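You operate a simulated robot arm through the tools that you are given. There is no shell and no other tool. Be economical: measure what you need, move in short steps, check, and stop when the job is done.

You run a simulated robot arm. Do the job below in one go: nothing can be reset, and whatever is moved stays where it is left.

JOB
Put things in order on the long bench. At the end: the purple polishing pad stands on top of the blue tape roll; the teal folded rag from the long bench stands where the clear jar (marked "RESIN") stood; the clear jar from the long bench stands where the small carton (marked "HOOKS") stood; the small carton from the long bench stands where the purple polishing pad stood; whatever was shut is shut again. Leave all else as you found it, and nothing knocked over.

Only the result counts: the job must be done as asked and must still hold three seconds after the hand-in. Knocking over, shifting, dropping, spilling or breaking anything else fails it.

ROBOT AND FRAMES
A 6-joint arm with a two-finger parallel gripper, fixed in place. Base frame: the origin is at the foot of the arm, x ahead of it, y to its left, z up; the work surface is at about z = 88. Units: cm, degrees, N and s.
With the tool pointing down near the work surface it reaches from about 24 to 64 cm from the base axis. Its first joint turns from -66.0 to 66.0 degrees. Payload 2.7 kg.
The TCP is the grasp point between the finger pads, 2.3 cm short of the fingertips. In the tool frame z runs along the fingers and y along their closing line. Largest opening 9.4 cm; finger width 3.8, thickness 1; the body of the gripper, 5.4 by 9.6 cm, starts 3.9 cm behind the TCP.
Orientation is that of the tool frame in the base frame, as [roll, pitch, yaw] about the fixed x, y, z axes, in that order (R = Rz(yaw) Ry(pitch) Rx(roll)). With the fingers straight down and closing along the base's y, the tool's x points along the base's -x, its y along +y and its z along -z.

CONTROLS
- The arm moves only by the tool arm_command. Its argument "plan" is a list of rows, each a list of 3 entries, a list of its own where there are three numbers: the turn, a rotation vector about the tool's x, y, z in degrees, then the shift along the tool's x, y, z in cm, then the gripper command, from -1 (shut) to 1 (fully open), values between in proportion. In form: [[[wx, wy, wz], [x, y, z], gripper], ...]. A call has 1 to 8 rows; each row shifts and turns the commanded pose from where the row before left it, along the tool's axes as they then stand. Rows are played at 5 a second. More than 5 cm and 8.6 degrees between two rows, or a gripper value outside its range, and nothing of the call is played. A pose out of reach is approached as far as the arm can. The call stops where the force on the tool passes 40 N (or 10 N more than at its start, if that is more) or the arm is blocked; 0.2 s more then pass. Each finger travels about 4.5 cm/s and halts on what it meets, pressing with about 44 N; the grip force reading is that of the motor and also rises with nothing between the fingers. The clock runs only during rows and for 0.2 s after the last one: add rows that do not move to give the fingers time. It gives the time, the measured TCP pose, the force on the tool (base axes), the opening and the grip force at its end, in the units of the frame above (readings bear some noise), with the torque about the TCP (base axes, N m) and any sound that the robot's microphone picked up, and new pictures: "views" is both (left out), scene, wrist or none.
- Cameras (640 x 400 px; columns grow to the right, rows downward): "scene" is fixed at [8.47, -44.01, 140.32]; the picture's right is [0.64, -0.77, 0.00], its down [-0.50, -0.41, -0.76] and it looks along [0.59, 0.48, -0.65] (base axes); focal length 214 px, centre (320, 200). "wrist" rides on the gripper at [8.6, 1.6, -7.5] in the tool frame; the picture's right is [-0.18, 0.98, 0.00], its down [-0.58, -0.11, -0.81] and it looks along [-0.79, -0.15, 0.59] (tool axes); focal length 243 px, centre (320, 200). There is no depth. A picture from a camera that has moved, and an enlarged one, comes with that camera's place and axes in the base frame and with its lens. The place of the scene camera against the robot may be out by one fixed shift of up to 1.2 cm in any direction.
- enlarge(camera, box): a new picture of the part [left, top, right, bottom] of that camera's present view, enlarged. It takes no simulated time.
- close_job(): hands the job in; it is judged then, once.

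Work in short steps. Places have to be worked out from the pictures, the camera data and where the tool is seen: move nearer, look again, correct. Check each grasp and each placing, and mend what went wrong. You have 120 turns and 200 pictures in all, those below and enlarged ones among them. Open the gripper and draw the arm clear of the work before you hand the job in, unless the task says otherwise; then end with one line.

The tools are called as name(argument=value, ...) on one line, values as JSON. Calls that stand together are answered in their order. arm_command: Moves the arm, as the interface text tells. Its arguments: {"type":"object","properties":{"plan":{"type":"array","items":{"type":"array"}},"views":{"type":"string","enum":["both","scene","wrist","none"]}},"required":["plan"]} The other tools are called the same way: enlarge (camera, box) takes an enlarged picture of a part of a camera's view; close_job () hands the job in.

At the start:

```text
time: 0.0
ee_pos: [36.0, -0.89, 124.74]
orientation: [180.0, 0.1, -179.9]
wrist_force: [-0.1, 0.1, 0.6]
wrist_torque: [-0.02, 0.01, -0.04]
gripper_width: 9.38
grasp_force: 0.1
```

scene: 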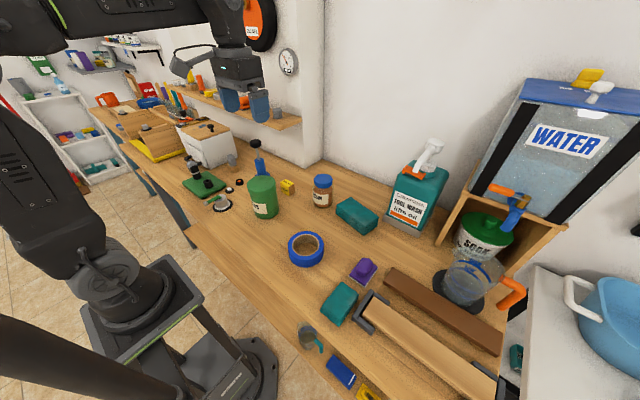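
wrist: 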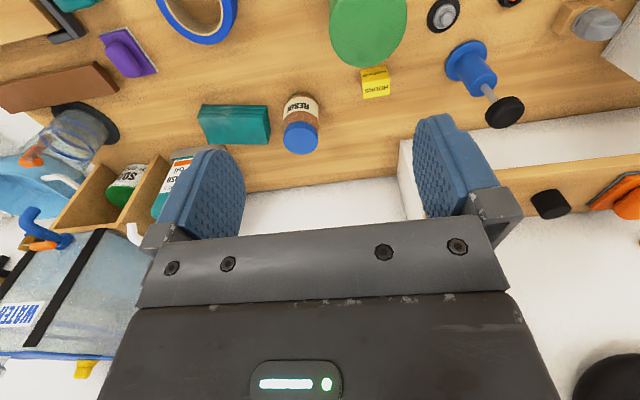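

I start by enlarging the middle of the bench, to identify the two teal items, the jar, the carton and the pad.

enlarge(camera="scene", box=[230, 150, 390, 250])

enlarge(camera="scene", box=[280, 230, 440, 330])

enlarge(camera="wrist", box=[80, 0, 400, 200])

```text
4.00 times, centred on (310, 200) of scene
camera zoom: at [8.47, -44.01, 140.32], right [0.64, -0.77, 0.0], down [-0.5, -0.41, -0.76], along [0.59, 0.48, -0.65], focal length 858 px, centre (360, 200)
```

zoom: 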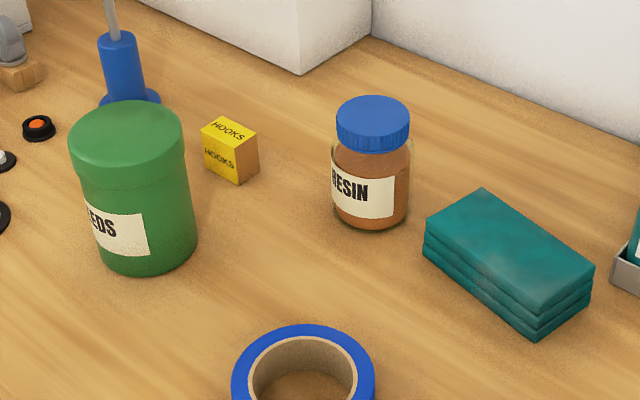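

```text
4.00 times, centred on (360, 280) of scene
camera zoom: at [8.47, -44.01, 140.32], right [0.64, -0.77, 0.0], down [-0.5, -0.41, -0.76], along [0.59, 0.48, -0.65], focal length 858 px, centre (160, -120)
```

zoom: 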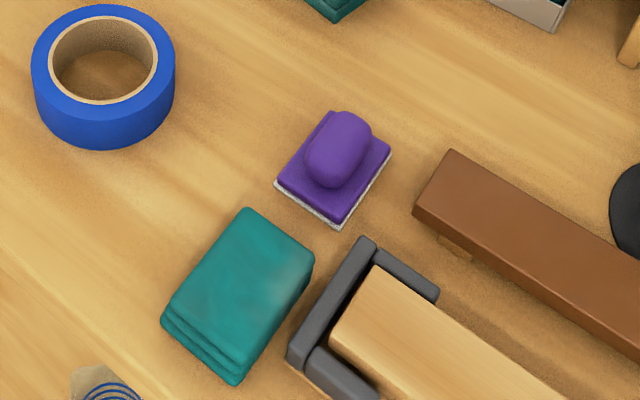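

```text
2.00 times, centred on (240, 100) of wrist
camera zoom: at [27.25, 0.6, 132.09], right [0.18, 0.98, 0.0], down [0.58, -0.11, 0.81], along [0.79, -0.15, -0.59], focal length 485 px, centre (480, 400)
```

zoom: 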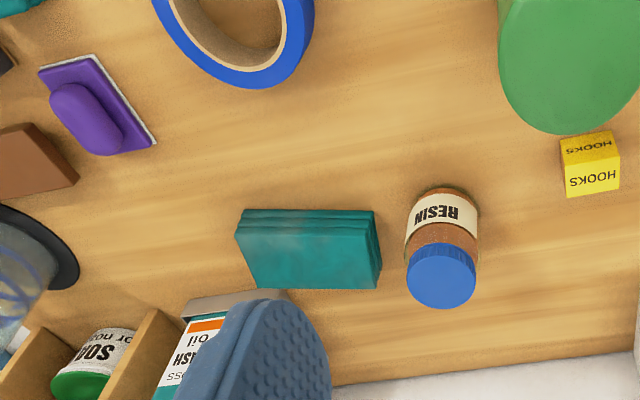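

Both teal items look like folded cloth, so I zoom in further to tell them apart.

enlarge(camera="scene", box=[330, 190, 386, 240])

enlarge(camera="scene", box=[315, 275, 371, 330])

enlarge(camera="scene", box=[280, 300, 540, 400])

enlarge(camera="scene", box=[0, 40, 300, 230])

```text
8.00 times, centred on (358, 215) of scene
camera zoom: at [8.47, -44.01, 140.32], right [0.64, -0.77, 0.0], down [-0.5, -0.41, -0.76], along [0.59, 0.48, -0.65], focal length 1716 px, centre (16, 80)
```

zoom: 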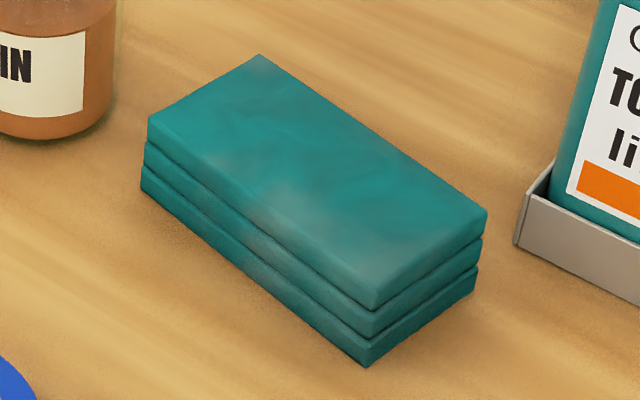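

```text
7.27 times, centred on (343, 302) of scene
camera zoom: at [8.47, -44.01, 140.32], right [0.64, -0.77, 0.0], down [-0.5, -0.41, -0.76], along [0.59, 0.48, -0.65], focal length 1560 px, centre (153, -546)
```

zoom: 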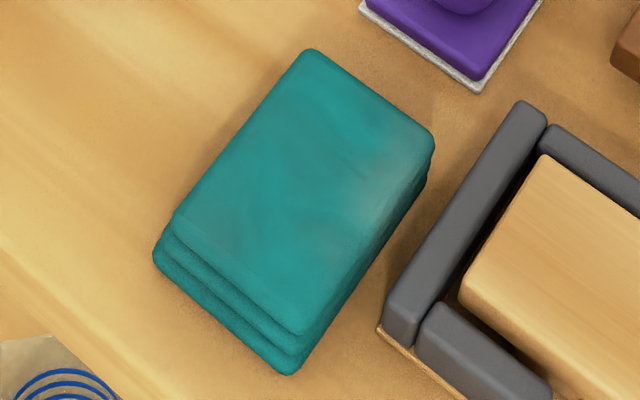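

```text
2.46 times, centred on (410, 350) of scene
camera zoom: at [8.47, -44.01, 140.32], right [0.64, -0.77, 0.0], down [-0.5, -0.41, -0.76], along [0.59, 0.48, -0.65], focal length 528 px, centre (98, -169)
```

zoom: 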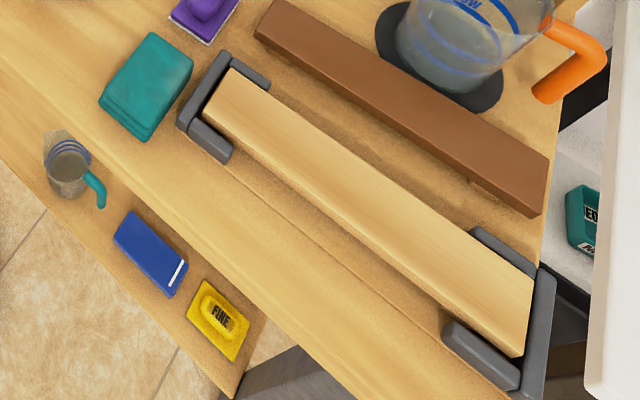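

```text
2.11 times, centred on (150, 135) of scene
camera zoom: at [8.47, -44.01, 140.32], right [0.64, -0.77, 0.0], down [-0.5, -0.41, -0.76], along [0.59, 0.48, -0.65], focal length 452 px, centre (678, 337)
```

zoom: 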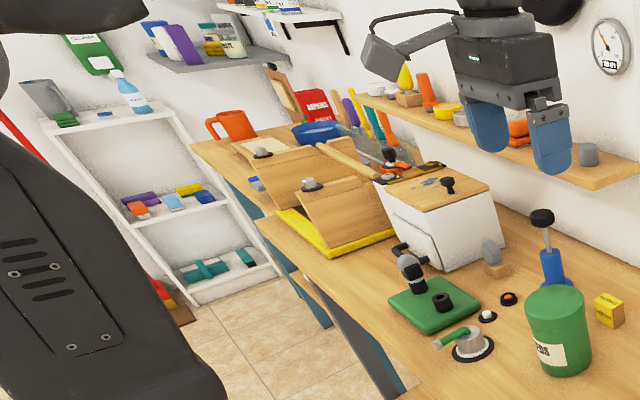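

The front teal item has soft edges like folded cloth. The one by the jar is crisp-edged. I move the hand over that side of the bench for a closer wrist view.

arm_command(plan=[[[0, 0, 0], [2, -2.82, 2.2], 1], [[0, 0, 0], [2, -2.82, 2.2], 1], [[0, 0, 0], [2, -2.82, 2.2], 1], [[0, 0, 0], [2, -2.82, 2.2], 1], [[0, 0, 0], [2, -2.82, 2.2], 1], [[0, 0, 8], [0, 0, 0], 1], [[0, 0, 8], [0, 0, 0], 1], [[0, 0, 8], [0, 0, 0], 1]])

```text
time: 1.8
ee_pos: [26.02, -15.04, 113.61]
orientation: [179.9, 0.1, 155.9]
wrist_force: [0.2, 0.4, -0.7]
wrist_torque: [-0.02, 0.0, -0.02]
gripper_width: 9.38
grasp_force: 0.0
camera wrist: at [18.75, -10.11, 121.01], right [0.57, 0.82, 0.0], down [0.48, -0.34, 0.81], along [0.66, -0.46, -0.59], focal length 243 px, centre (320, 200)
```

scene: 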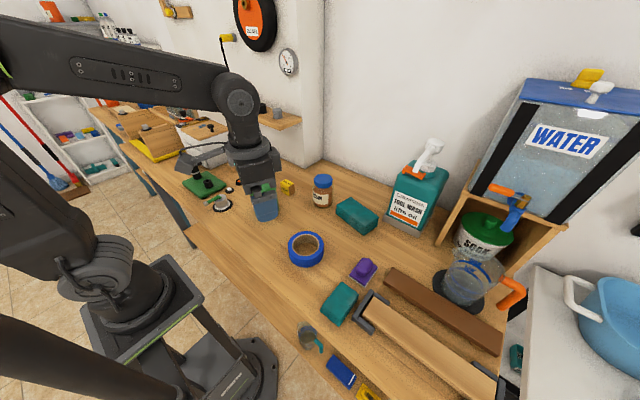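
wrist: 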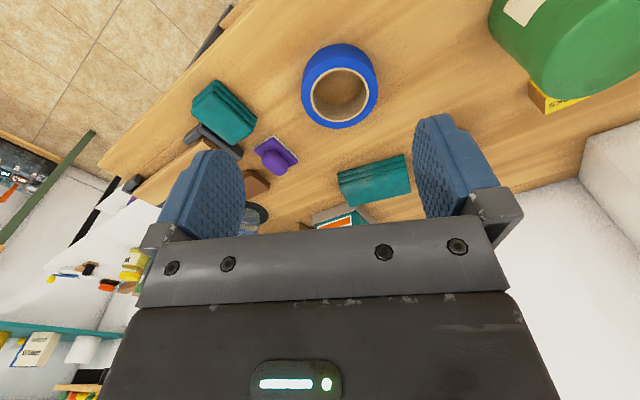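

enlarge(camera="wrist", box=[180, 70, 300, 180])

enlarge(camera="wrist", box=[300, 130, 430, 220])

```text
3.64 times, centred on (240, 125) of wrist
camera zoom: at [18.75, -10.11, 121.01], right [0.57, 0.82, 0.0], down [0.48, -0.34, 0.81], along [0.66, -0.46, -0.59], focal length 882 px, centre (611, 473)
```

zoom: 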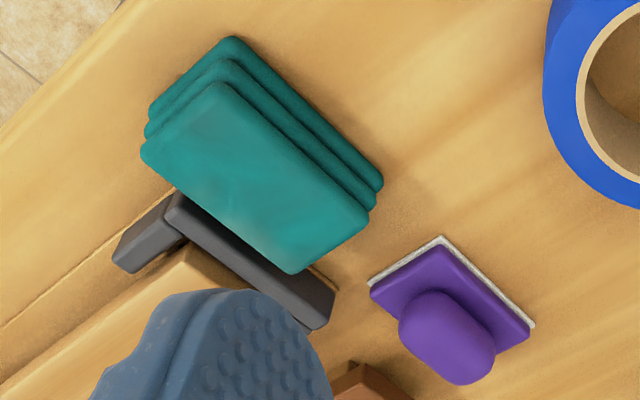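

```text
4.44 times, centred on (365, 175) of wrist
camera zoom: at [18.75, -10.11, 121.01], right [0.57, 0.82, 0.0], down [0.48, -0.34, 0.81], along [0.66, -0.46, -0.59], focal length 1078 px, centre (120, 311)
```

zoom: 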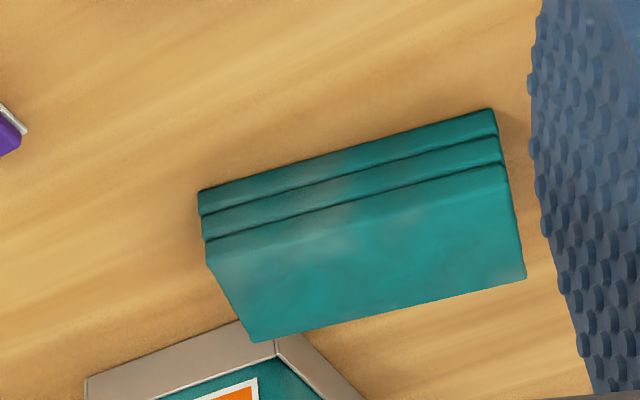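

Both look layered, so I compare them with the teal items on the shelves further off.

enlarge(camera="scene", box=[50, 110, 130, 180])

enlarge(camera="scene", box=[490, 330, 550, 380])

enlarge(camera="wrist", box=[0, 120, 160, 400])

```text
5.71 times, centred on (90, 145) of scene
camera zoom: at [8.47, -44.01, 140.32], right [0.64, -0.77, 0.0], down [-0.5, -0.41, -0.76], along [0.59, 0.48, -0.65], focal length 1226 px, centre (1634, 514)
```

zoom: 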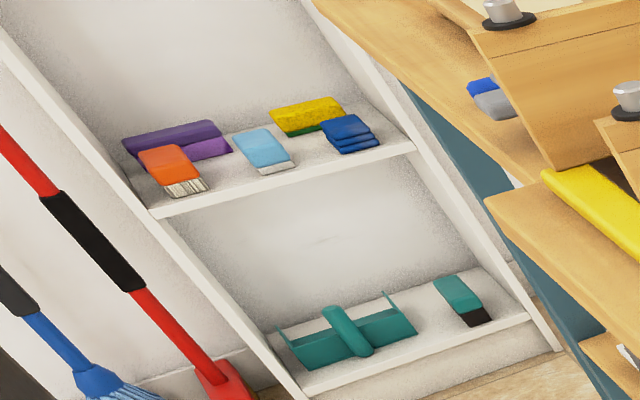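

```text
8.00 times, centred on (520, 355) of scene
camera zoom: at [8.47, -44.01, 140.32], right [0.64, -0.77, 0.0], down [-0.5, -0.41, -0.76], along [0.59, 0.48, -0.65], focal length 1716 px, centre (-1280, -1040)
```

zoom: 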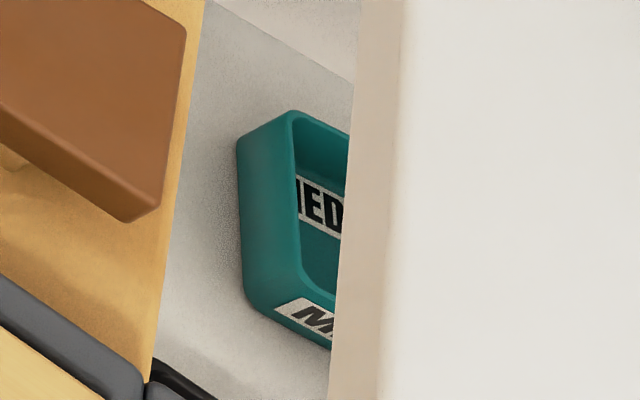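

```text
1.43 times, centred on (80, 260) of wrist
camera zoom: at [18.75, -10.11, 121.01], right [0.57, 0.82, 0.0], down [0.48, -0.34, 0.81], along [0.66, -0.46, -0.59], focal length 347 px, centre (663, 114)
```

zoom: 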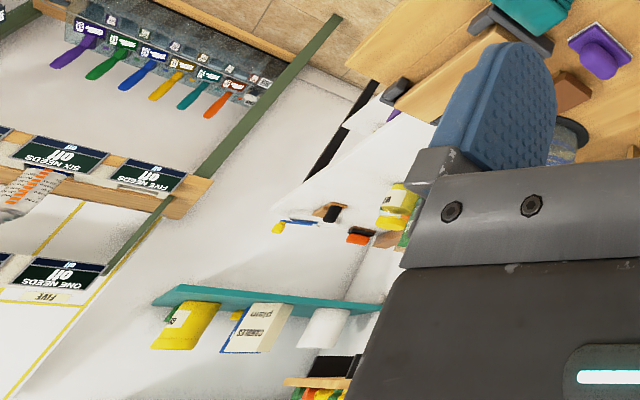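

enlarge(camera="scene", box=[82, 120, 104, 134])

enlarge(camera="scene", box=[300, 318, 380, 398])

enlarge(camera="wrist", box=[0, 140, 110, 300])

```text
16.00 times, centred on (93, 127) of scene
camera zoom: at [8.47, -44.01, 140.32], right [0.64, -0.77, 0.0], down [-0.5, -0.41, -0.76], along [0.59, 0.48, -0.65], focal length 3432 px, centre (3952, 1368)
```

zoom: 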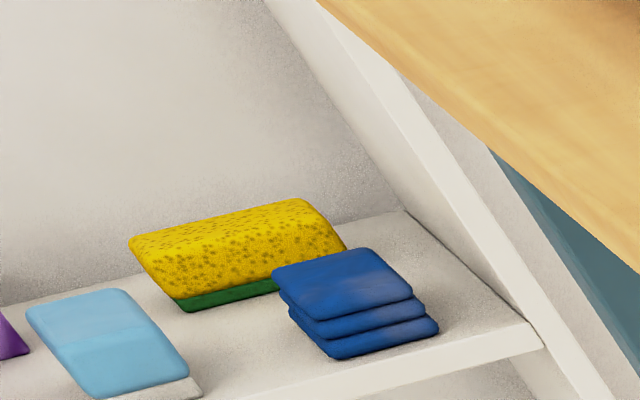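

```text
5.00 times, centred on (340, 358) of scene
camera zoom: at [8.47, -44.01, 140.32], right [0.64, -0.77, 0.0], down [-0.5, -0.41, -0.76], along [0.59, 0.48, -0.65], focal length 1072 px, centre (220, -590)
```

zoom: 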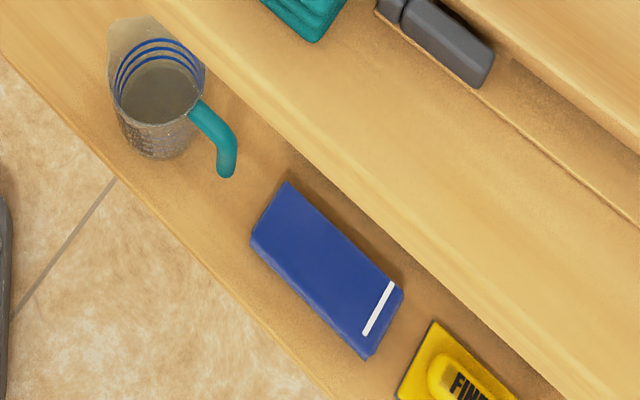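

```text
2.50 times, centred on (55, 220) of wrist
camera zoom: at [18.75, -10.11, 121.01], right [0.57, 0.82, 0.0], down [0.48, -0.34, 0.81], along [0.66, -0.46, -0.59], focal length 606 px, centre (982, 150)
```

zoom: 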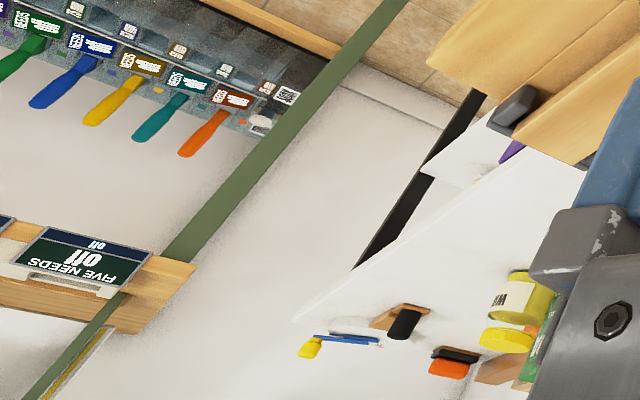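

The blue rag on the shelf has the same soft, offset layers as the front item, so the front teal item at about [28,-34] is the folded rag. I leave the crisp teal block alone. The pad is at about [39,-33.8], axis-aligned, so I turn back to yaw 180 and approach it for a closer look.

arm_command(plan=[[[0, 0, -8], [0, 0, 0], 1], [[0, 0, -8], [0, 0, 0], 1], [[0, 0, -8], [0, 0, 0], 1], [[0, 0, 0], [-1.8, -3.6, 2], 1], [[0, 0, 0], [-1.8, -3.6, 2], 1], [[0, 0, 0], [-1.8, -3.6, 2], 1], [[0, 0, 0], [-1.8, -3.6, 2], 1], [[0, 0, 0], [-1.8, -3.6, 2], 1]])

```text
time: 3.6
ee_pos: [35.01, -33.27, 103.68]
orientation: [180.0, 0.2, -180.0]
wrist_force: [0.0, 0.0, 0.5]
wrist_torque: [-0.02, -0.01, -0.01]
gripper_width: 9.41
grasp_force: 0.0
camera wrist: at [26.35, -31.63, 111.13], right [0.18, 0.98, 0.0], down [0.58, -0.11, 0.81], along [0.79, -0.15, -0.59], focal length 243 px, centre (320, 200)
```

scene: 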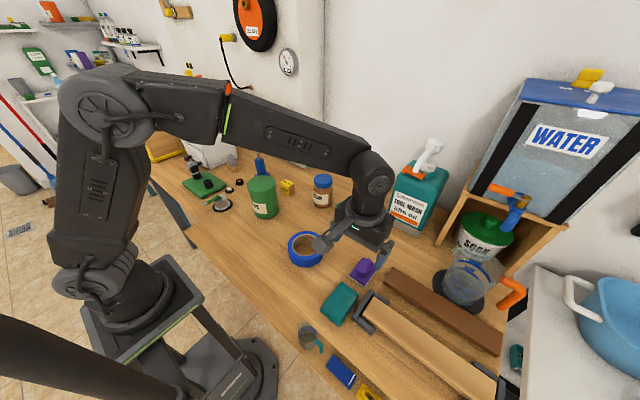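
wrist: 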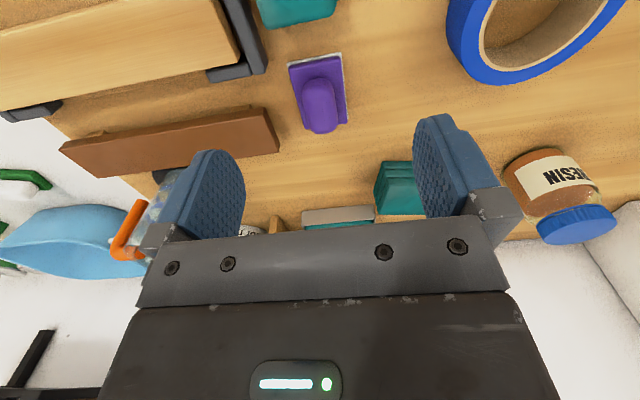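

enlarge(camera="wrist", box=[200, 20, 400, 160])

enlarge(camera="scene", box=[300, 220, 420, 300])

enlarge(camera="wrist", box=[420, 0, 640, 140])

```text
2.86 times, centred on (300, 90) of wrist
camera zoom: at [26.35, -31.63, 111.13], right [0.18, 0.98, 0.0], down [0.58, -0.11, 0.81], along [0.79, -0.15, -0.59], focal length 693 px, centre (377, 514)
```

zoom: 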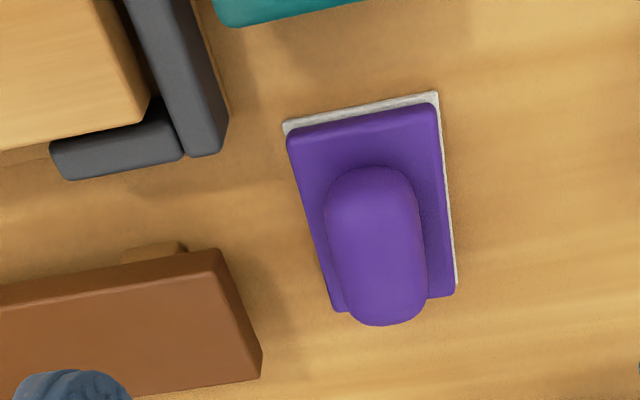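

```text
5.00 times, centred on (360, 260) of scene
camera zoom: at [8.47, -44.01, 140.32], right [0.64, -0.77, 0.0], down [-0.5, -0.41, -0.76], along [0.59, 0.48, -0.65], focal length 1072 px, centre (120, -100)
```

zoom: 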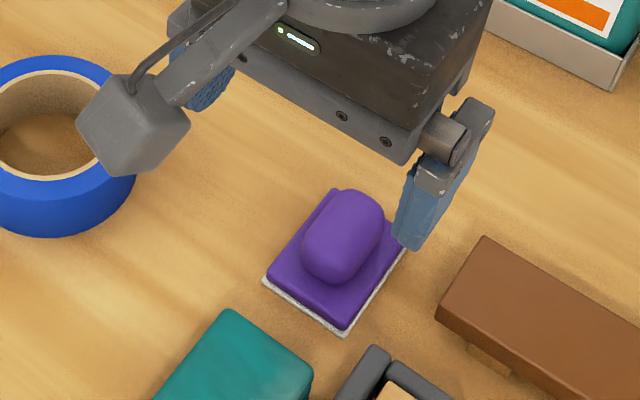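

```text
2.86 times, centred on (530, 70) of wrist
camera zoom: at [26.35, -31.63, 111.13], right [0.18, 0.98, 0.0], down [0.58, -0.11, 0.81], along [0.79, -0.15, -0.59], focal length 693 px, centre (-280, 571)
```

zoom: 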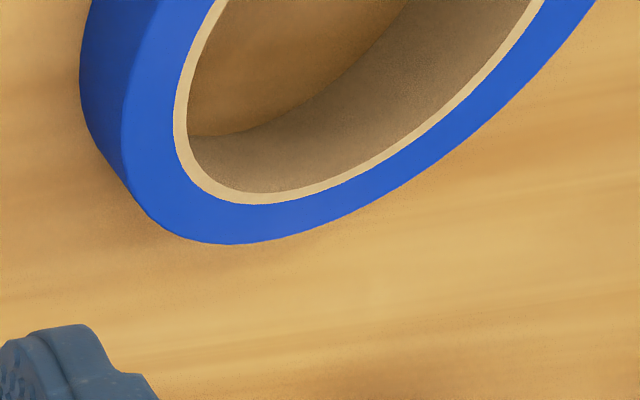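

The pad plate spans x 35.9–43 and y −36.4 to −31.7, with a knob about 3.3 wide along x at y≈−34. The brown bar's side is at y≈−39, so I narrow the opening to about 5 cm, centre over the knob and come down to z≈95.5.

arm_command(plan=[[[0, 0, 0], [-4.3, -0.75, 0], 0.06], [[0, 0, 0], [0, 0, 3], 0.06], [[0, 0, 0], [0, 0, 3], 0.06], [[0, 0, 0], [0, 0, 2.2], 0.06], [[0, 0, 0], [0, 0, 0], 0.06]])

```text
time: 4.8
ee_pos: [39.28, -33.9, 95.49]
orientation: [180.0, 0.2, 180.0]
wrist_force: [-0.6, 0.6, 0.3]
wrist_torque: [-0.03, 0.03, -0.02]
gripper_width: 4.98
grasp_force: 0.0
camera wrist: at [30.65, -32.35, 102.92], right [0.18, 0.98, 0.0], down [0.58, -0.11, 0.81], along [0.79, -0.15, -0.59], focal length 243 px, centre (320, 200)
```

scene: 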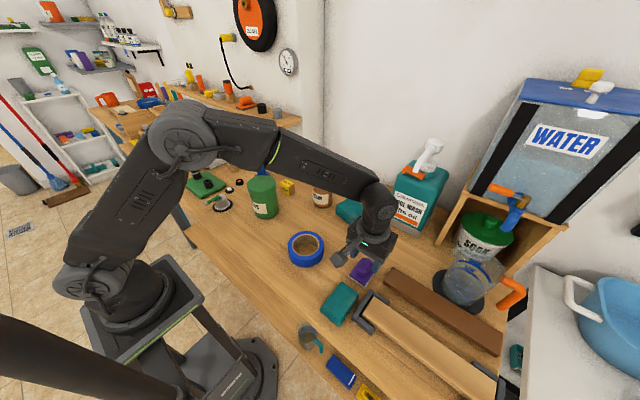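
wrist: 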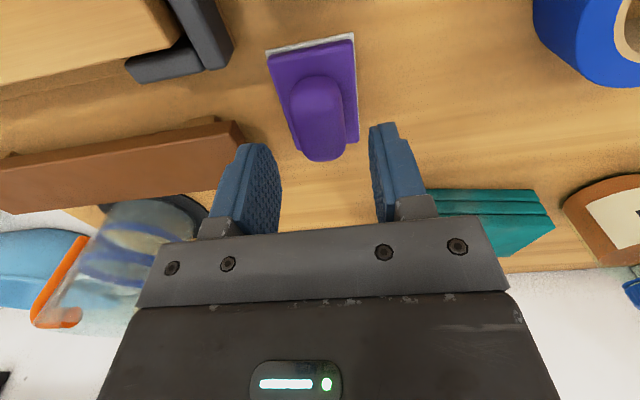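

The measured corners put the pad centre at about [39.5,-34.0] and the knob lies between the fingers. I descend 2.9 and close.

arm_command(plan=[[[0, 0, 0], [-0.2, -0.1, 1.5], 0.06], [[0, 0, 0], [0, 0, 1.4], 0.06], [[0, 0, 0], [0, 0, 0], 0.06], [[0, 0, 0], [0, 0, 0], -1], [[0, 0, 0], [0, 0, 0], -1], [[0, 0, 0], [0, 0, 0], -1], [[0, 0, 0], [0, 0, 0], -1]])

```text
time: 6.4
ee_pos: [39.36, -34.04, 92.67]
orientation: [179.9, 0.2, 180.0]
wrist_force: [-0.5, -0.1, -0.4]
wrist_torque: [-0.01, -0.02, 0.01]
gripper_width: 2.9
grasp_force: 43.7
camera wrist: at [30.78, -32.39, 100.06], right [0.18, 0.98, 0.0], down [0.58, -0.11, 0.81], along [0.79, -0.15, -0.59], focal length 243 px, centre (320, 200)
```

scene: 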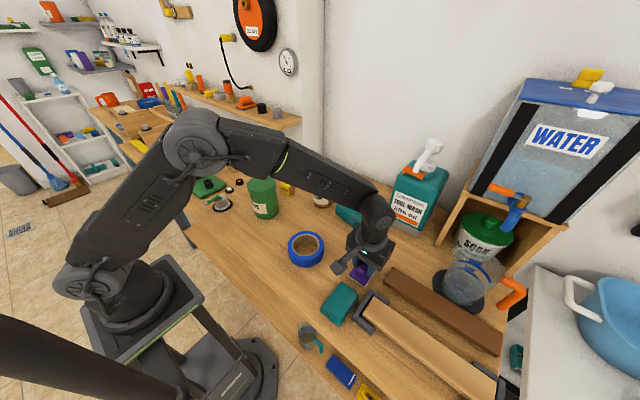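
wrist: 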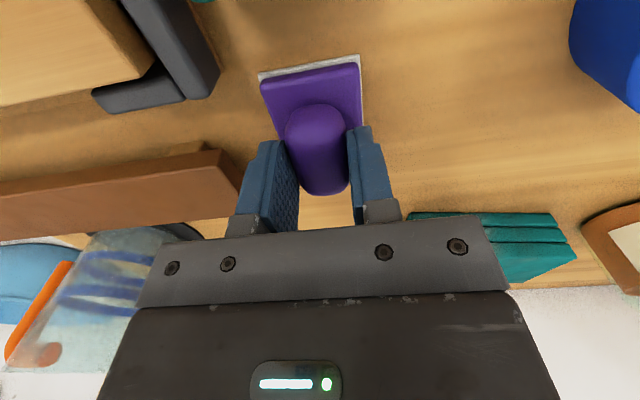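

The knob is held, 2.9 wide with 44 N. I lift straight up 8 cm and check the pad and the tape roll from there.

arm_command(plan=[[[0, 0, 0], [0, 0, -2], -1], [[0, 0, 0], [0, 0, -3], -1], [[0, 0, 0], [0, 0, -4], -1], [[0, 0, 0], [2, 4, 0], -1], [[0, 0, 0], [2, 3, 0], -1], [[0, 0, 0], [2, 2, 0], -1]])

```text
time: 7.8
ee_pos: [33.52, -24.81, 101.64]
orientation: [180.0, 0.2, -179.9]
wrist_force: [-0.2, -0.7, -1.1]
wrist_torque: [-0.03, 0.02, 0.0]
gripper_width: 2.87
grasp_force: 43.8
camera wrist: at [24.9, -23.32, 108.89], right [0.18, 0.98, 0.0], down [0.58, -0.11, 0.81], along [0.79, -0.15, -0.59], focal length 243 px, centre (320, 200)
```

scene: 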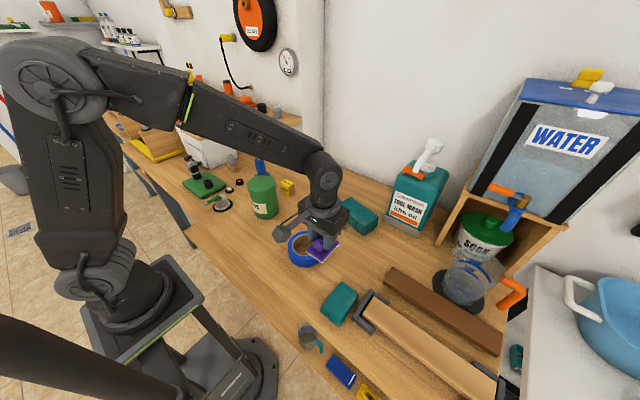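
wrist: 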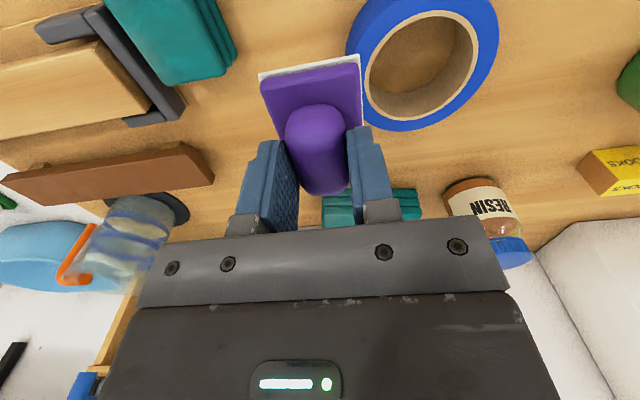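

enlarge(camera="wrist", box=[330, 0, 530, 140])

enlarge(camera="wrist", box=[430, 120, 640, 260])

```text
2.86 times, centred on (430, 70) of wrist
camera zoom: at [24.9, -23.32, 108.89], right [0.18, 0.98, 0.0], down [0.58, -0.11, 0.81], along [0.79, -0.15, -0.59], focal length 693 px, centre (6, 571)
```

zoom: 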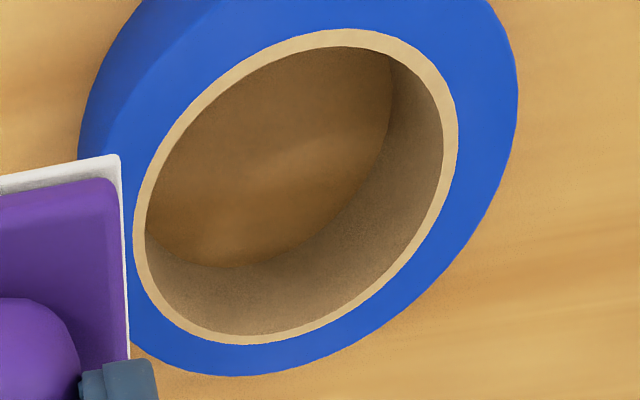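

```text
2.86 times, centred on (535, 190) of wrist
camera zoom: at [24.9, -23.32, 108.89], right [0.18, 0.98, 0.0], down [0.58, -0.11, 0.81], along [0.79, -0.15, -0.59], focal length 693 px, centre (-294, 229)
```

zoom: 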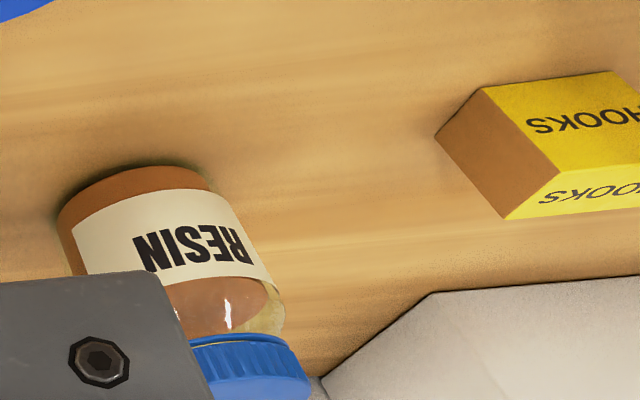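

From the wrist view the tape centre is at about [35.0,-17.8], with the top near z≈91. I move the pad above it at a safe height and check from the scene camera.

arm_command(plan=[[[0, 0, 0], [-0.7, 3.5, 0], -1], [[0, 0, 0], [-0.7, 3.45, 0], -1], [[0, 0, 0], [0, 0, 2.5], -1], [[0, 0, 0], [0, 0, 0], -1]])

enlarge(camera="scene", box=[260, 200, 360, 280])

enlarge(camera="wrist", box=[200, 0, 440, 160])

```text
time: 8.8
ee_pos: [34.77, -17.93, 99.05]
orientation: [-179.9, 0.3, -180.0]
wrist_force: [-0.1, 0.0, -0.2]
wrist_torque: [-0.04, 0.02, 0.01]
gripper_width: 2.88
grasp_force: 44.1
camera wrist: at [26.24, -16.36, 106.45], right [0.18, 0.98, 0.0], down [0.58, -0.11, 0.81], along [0.79, -0.15, -0.59], focal length 243 px, centre (320, 200)
```

scene: 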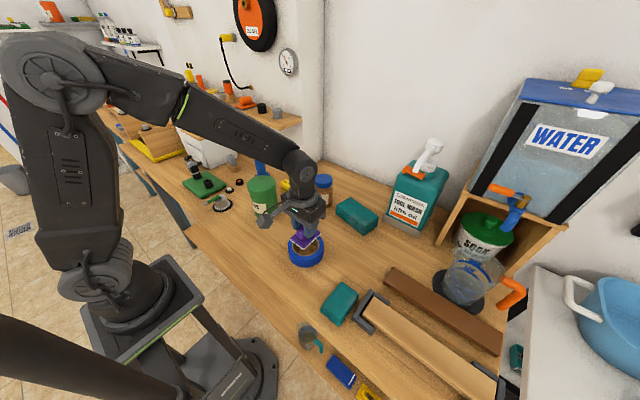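
wrist: 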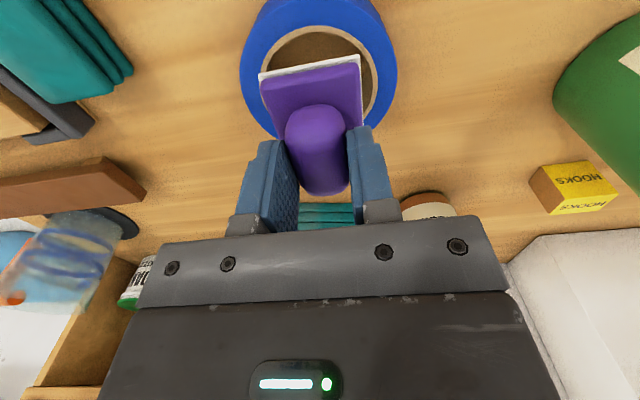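

```text
5.00 times, centred on (310, 240) of scene
camera zoom: at [8.47, -44.01, 140.32], right [0.64, -0.77, 0.0], down [-0.5, -0.41, -0.76], along [0.59, 0.48, -0.65], focal length 1072 px, centre (370, 0)
```

zoom: 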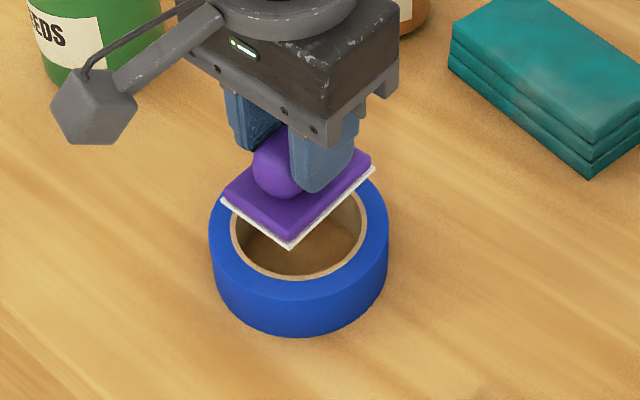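

```text
2.50 times, centred on (320, 80) of wrist
camera zoom: at [26.24, -16.36, 106.45], right [0.18, 0.98, 0.0], down [0.58, -0.11, 0.81], along [0.79, -0.15, -0.59], focal length 606 px, centre (320, 500)
```

zoom: 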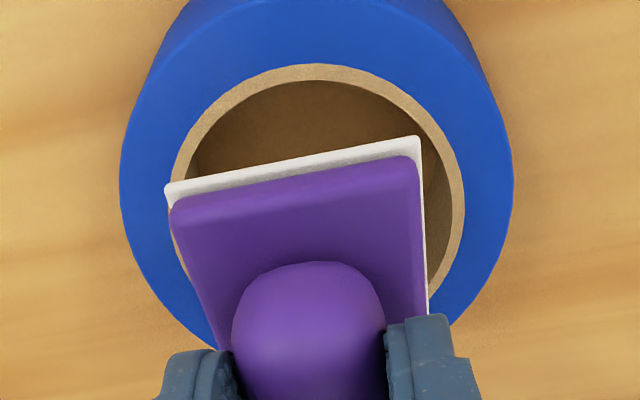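

The pad centre and tape centre agree to within about 0.1–0.2 cm. I lower it in small steps until contact.

arm_command(plan=[[[0, 0, 0], [0, 0, 1.4], -1], [[0, 0, 0], [0, 0, 1.2], -1], [[0, 0, 0], [0, 0, 0.3], -1], [[0, 0, 0], [0, 0, 0.2], -1], [[0, 0, 0], [0, 0, 0], -1]], views="scene")

enlarge(camera="scene", box=[260, 200, 360, 280])

```text
time: 10.1
ee_pos: [35.03, -18.06, 96.33]
orientation: [-179.8, 0.3, -179.9]
wrist_force: [-1.8, 1.1, 6.6]
wrist_torque: [0.07, 0.32, -0.01]
gripper_width: 2.92
grasp_force: 43.3
stopped in row 5: the force on the tool passed its limit (the readings are from after the stop); the commanded pose is now the measured one
```

scene: 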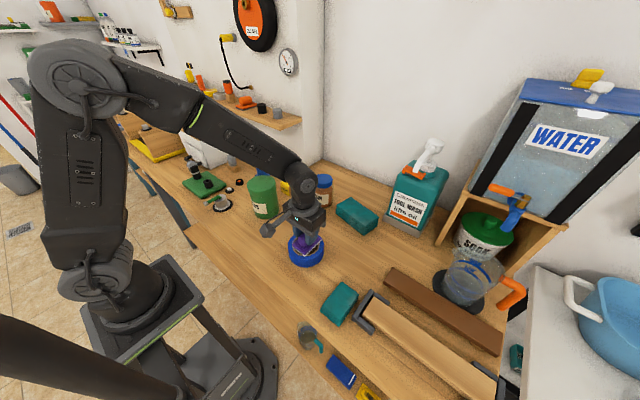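

```text
5.00 times, centred on (310, 240) of scene
camera zoom: at [8.46, -44.01, 140.32], right [0.64, -0.77, 0.0], down [-0.5, -0.41, -0.76], along [0.59, 0.48, -0.65], focal length 1072 px, centre (370, 0)
```

zoom: 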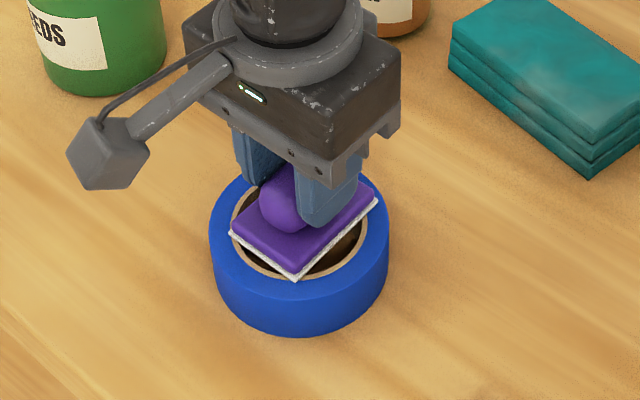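

Contact at z=96.3, so the tape top is near 91.6. The pad looks a bit far-shifted on the ring, so I check from the wrist before releasing.

enlarge(camera="wrist", box=[200, 0, 440, 160])

enlarge(camera="scene", box=[290, 225, 330, 270])

```text
2.50 times, centred on (320, 80) of wrist
camera zoom: at [26.31, -16.45, 103.57], right [0.18, 0.98, 0.0], down [0.58, -0.11, 0.81], along [0.8, -0.15, -0.59], focal length 606 px, centre (320, 500)
```

zoom: 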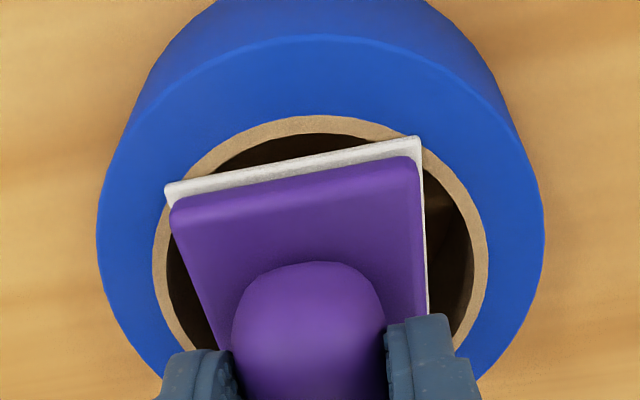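

```text
8.89 times, centred on (310, 248) of scene
camera zoom: at [8.46, -44.01, 140.32], right [0.64, -0.77, 0.0], down [-0.5, -0.41, -0.76], along [0.59, 0.48, -0.65], focal length 1906 px, centre (409, -222)
```

zoom: 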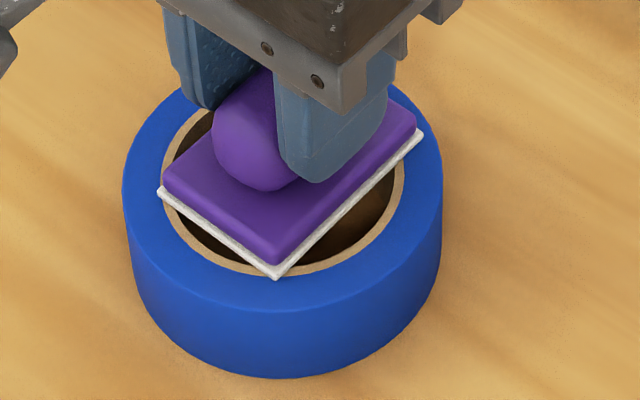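

Fitting the roll's top rim gives its centre at about [34.6,-17.95], while the pad centre is at [35.25,-18.05]. I lift slightly, shift by −0.62 in x, and lower again.

arm_command(plan=[[[0, 0, 0], [0, 0, -0.8], -1], [[0, 0, 0], [0.62, 0.1, 0], -1], [[0, 0, 0], [0, 0, 0], -1], [[0, 0, 0], [0, 0, 0.5], -1], [[0, 0, 0], [0, 0, 0.15], -1], [[0, 0, 0], [0, 0, 0], -1]], views="wrist")

enlarge(camera="scene", box=[290, 225, 330, 270])

```text
time: 11.5
ee_pos: [34.33, -18.05, 96.29]
orientation: [-179.8, 0.4, -179.8]
wrist_force: [-0.3, -0.3, -1.3]
wrist_torque: [0.0, 0.0, 0.0]
gripper_width: 2.86
grasp_force: 44.0
camera wrist: at [25.66, -16.34, 103.63], right [0.18, 0.98, 0.0], down [0.58, -0.11, 0.81], along [0.8, -0.15, -0.59], focal length 243 px, centre (320, 200)
```

wrist: 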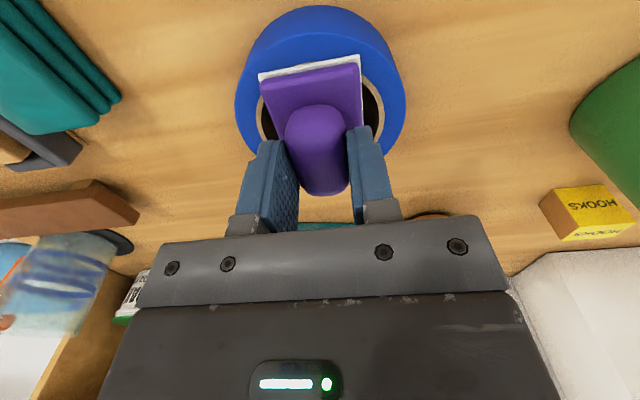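

```text
8.89 times, centred on (310, 248) of scene
camera zoom: at [8.47, -44.01, 140.32], right [0.64, -0.77, 0.0], down [-0.5, -0.41, -0.76], along [0.59, 0.48, -0.65], focal length 1906 px, centre (409, -222)
```

zoom: 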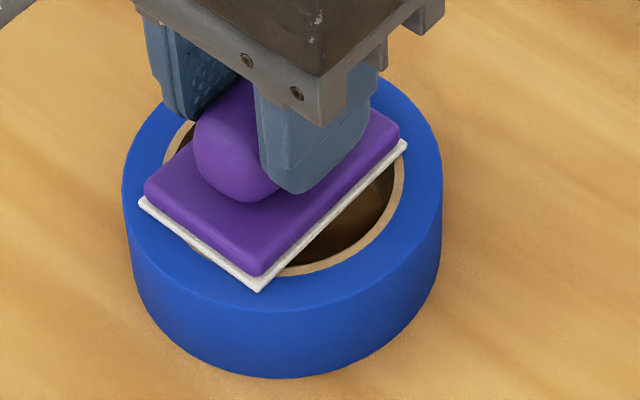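

The pad now sits centred to within about 0.3 cm and does not touch yet. I nudge +0.1 in x and lower to light contact.

arm_command(plan=[[[0, 0, 0], [-0.12, -0.08, 0.1], -1], [[0, 0, 0], [0, 0, 0.1], -1], [[0, 0, 0], [0, 0, 0.1], -1], [[0, 0, 0], [0, 0, 0], -1]], views="none")

enlarge(camera="scene", box=[290, 225, 330, 270])

```text
time: 12.6
ee_pos: [34.62, -18.01, 96.25]
orientation: [-179.8, 0.5, -179.9]
wrist_force: [-1.4, 1.1, 7.0]
wrist_torque: [0.1, 0.35, -0.06]
gripper_width: 2.9
grasp_force: 43.8
stopped in row 4: the force on the tool passed its limit (the readings are from after the stop); the commanded pose is now the measured one
```

```text
8.89 times, centred on (310, 248) of scene
camera zoom: at [8.46, -44.01, 140.32], right [0.64, -0.77, 0.0], down [-0.5, -0.41, -0.76], along [0.59, 0.48, -0.65], focal length 1906 px, centre (409, -222)
```

zoom: 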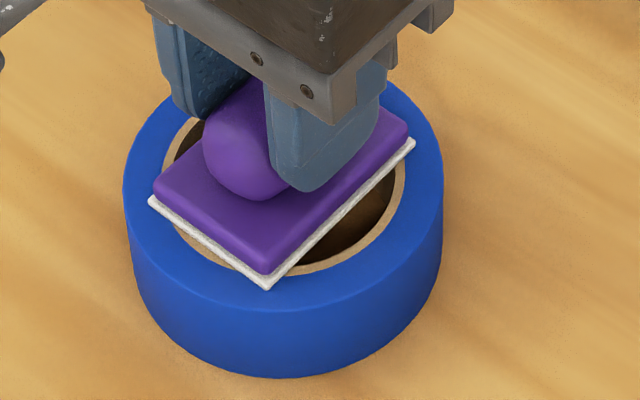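

The pad is seated on the roll and well centred, with all four corners on the rim. I open the fingers and rise.

arm_command(plan=[[[0, 0, 0], [0, 0, 0], -0.2], [[0, 0, 0], [0, 0, 0], 0.1], [[0, 0, 0], [0, 0, 0], 0.1], [[0, 0, 0], [0, 0, -2], 0.1], [[0, 0, 0], [0, 0, -4], 0.1], [[0, 0, 0], [0, 0, -4], 0.1], [[0, 0, 0], [2.5, 4, 0], 0.1]])

enlarge(camera="scene", box=[260, 210, 360, 280])

```text
time: 14.2
ee_pos: [32.05, -13.86, 106.18]
orientation: [-179.8, 0.5, -179.8]
wrist_force: [0.5, -0.8, 0.2]
wrist_torque: [0.01, -0.02, 0.01]
gripper_width: 5.16
grasp_force: 0.2
camera wrist: at [23.33, -12.36, 113.43], right [0.18, 0.98, 0.0], down [0.57, -0.1, 0.81], along [0.8, -0.15, -0.58], focal length 243 px, centre (320, 200)
```

scene: 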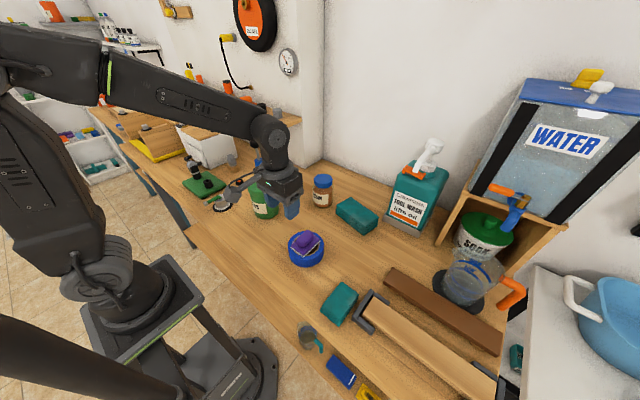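
wrist: 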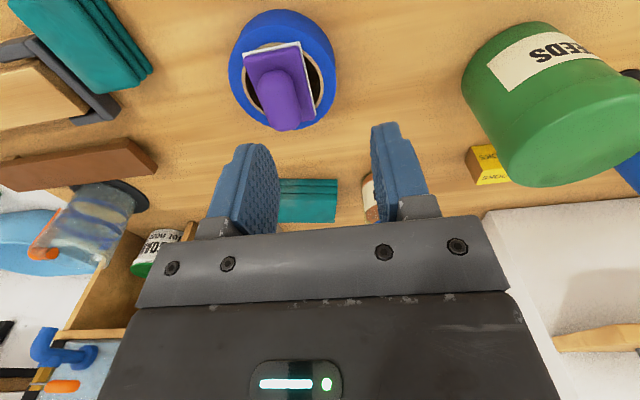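

```text
5.71 times, centred on (310, 245) of scene
camera zoom: at [8.47, -44.02, 140.32], right [0.64, -0.77, 0.0], down [-0.5, -0.41, -0.76], along [0.59, 0.48, -0.65], focal length 1226 px, centre (377, -57)
```

zoom: 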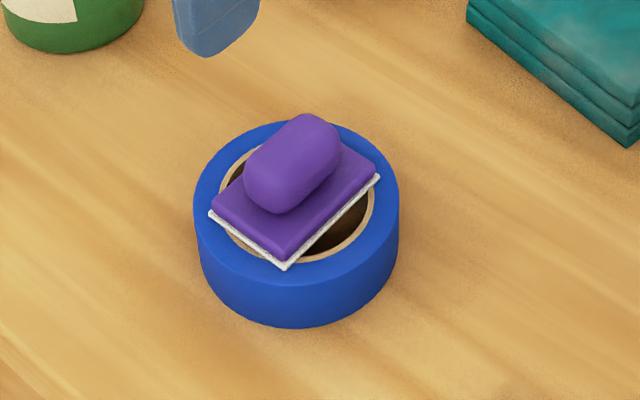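

The pad stands well on the tape. Next is the carton: I rise and move for a top view of the carton and the green canister beside it.

arm_command(plan=[[[0, 0, 0], [0, 0, -4], 1], [[0, 0, 0], [0, 0, -4], 1], [[0, 0, 0], [-2.4, 3.8, 0], 1], [[0, 0, 0], [-2.4, 3.8, 0], 1], [[0, 0, 0], [-2.4, 3.8, 0], 1], [[0, 0, 0], [-2.4, 3.8, 0], 1]])

enlarge(camera="wrist", box=[220, 0, 540, 200])

```text
time: 15.6
ee_pos: [41.06, 1.48, 114.13]
orientation: [-179.9, 0.4, -180.0]
wrist_force: [0.6, -0.1, 0.0]
wrist_torque: [0.02, -0.02, -0.01]
gripper_width: 9.42
grasp_force: 0.0
camera wrist: at [32.45, 3.15, 121.4], right [0.18, 0.98, 0.0], down [0.57, -0.11, 0.81], along [0.8, -0.15, -0.58], focal length 243 px, centre (320, 200)
```

scene: 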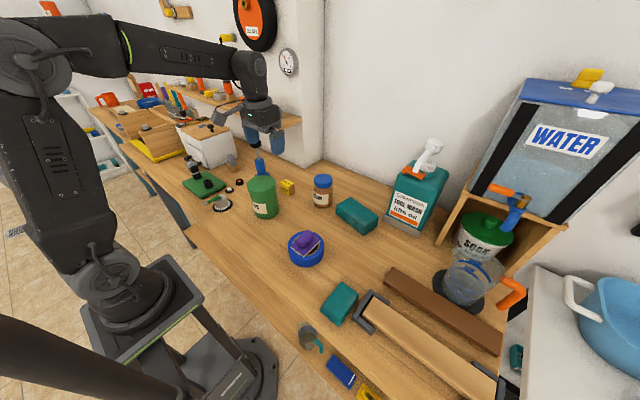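
wrist: 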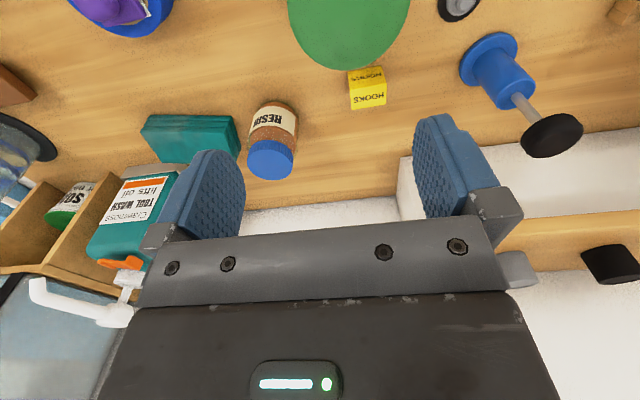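

```text
2.00 times, centred on (380, 100) of wrist
camera zoom: at [32.45, 3.15, 121.4], right [0.18, 0.98, 0.0], down [0.57, -0.11, 0.81], along [0.8, -0.15, -0.58], focal length 485 px, centre (200, 400)
```

zoom: 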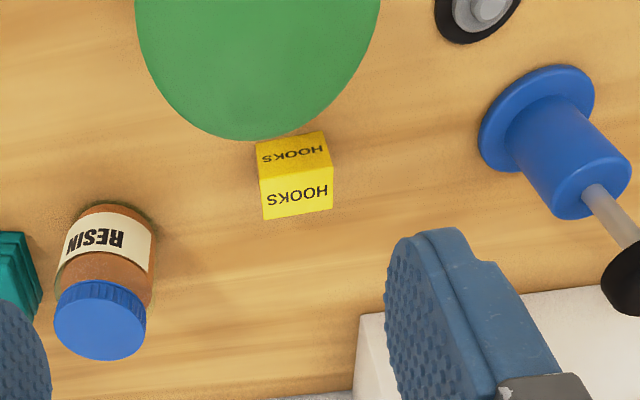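

The carton measures x 49.6–52.5, y 3.8–8.3 and is about 4.5 tall. At the current yaw the wrist camera would hit the green canister, so I turn the tool +90° about base z. The camera then sits on the −y side and the fingers close along x.

arm_command(plan=[[[0, 0, -8.5], [0, 0, 0], 1], [[0, 0, -8.5], [0, 0, 0], 1], [[0, 0, -8.5], [0, 0, 0], 1], [[0, 0, -8.5], [0, 0, 0], 1], [[0, 0, -8.5], [0, 0, 0], 1], [[0, 0, -8.5], [0, 0, 0], 1], [[0, 0, -8.5], [0, 0, 0], 1], [[0, 0, -8.5], [0, 0, 0], 1]], views="none")

arm_command(plan=[[[0, 0, -8.5], [0, 0, 0], 1], [[0, 0, -8.5], [0, 0, 0], 1], [[0, 0, -5], [0, 0, 0], 1], [[0, 0, 0], [0, 0, 0], 1]])

```text
time: 17.4
ee_pos: [41.43, 1.15, 114.2]
orientation: [-179.5, -0.1, -111.8]
wrist_force: [0.4, 0.3, 0.5]
wrist_torque: [0.02, 0.02, 0.0]
gripper_width: 9.39
grasp_force: 0.0
```

```text
time: 18.4
ee_pos: [41.51, 1.32, 114.12]
orientation: [-179.5, -0.2, -89.8]
wrist_force: [0.8, -0.2, 0.0]
wrist_torque: [0.0, 0.0, 0.03]
gripper_width: 9.41
grasp_force: 0.0
camera wrist: at [39.82, -7.43, 121.6], right [-0.98, 0.18, -0.01], down [0.1, 0.58, 0.8], along [0.15, 0.79, -0.59], focal length 243 px, centre (320, 200)
```

scene: 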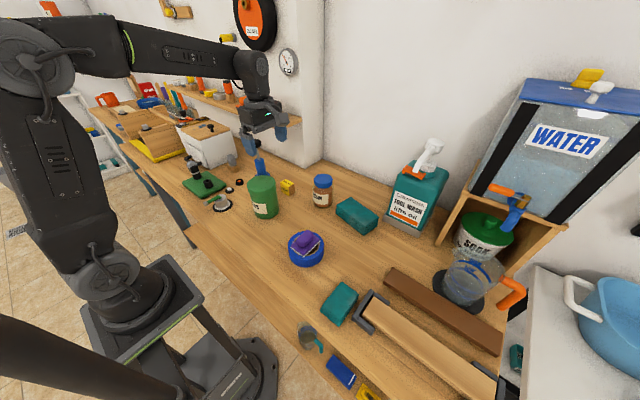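
wrist: 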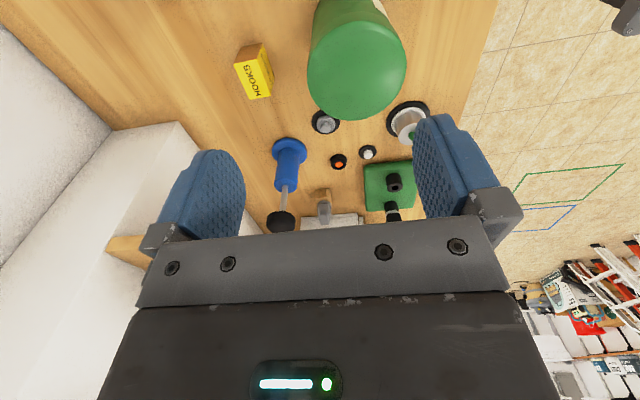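

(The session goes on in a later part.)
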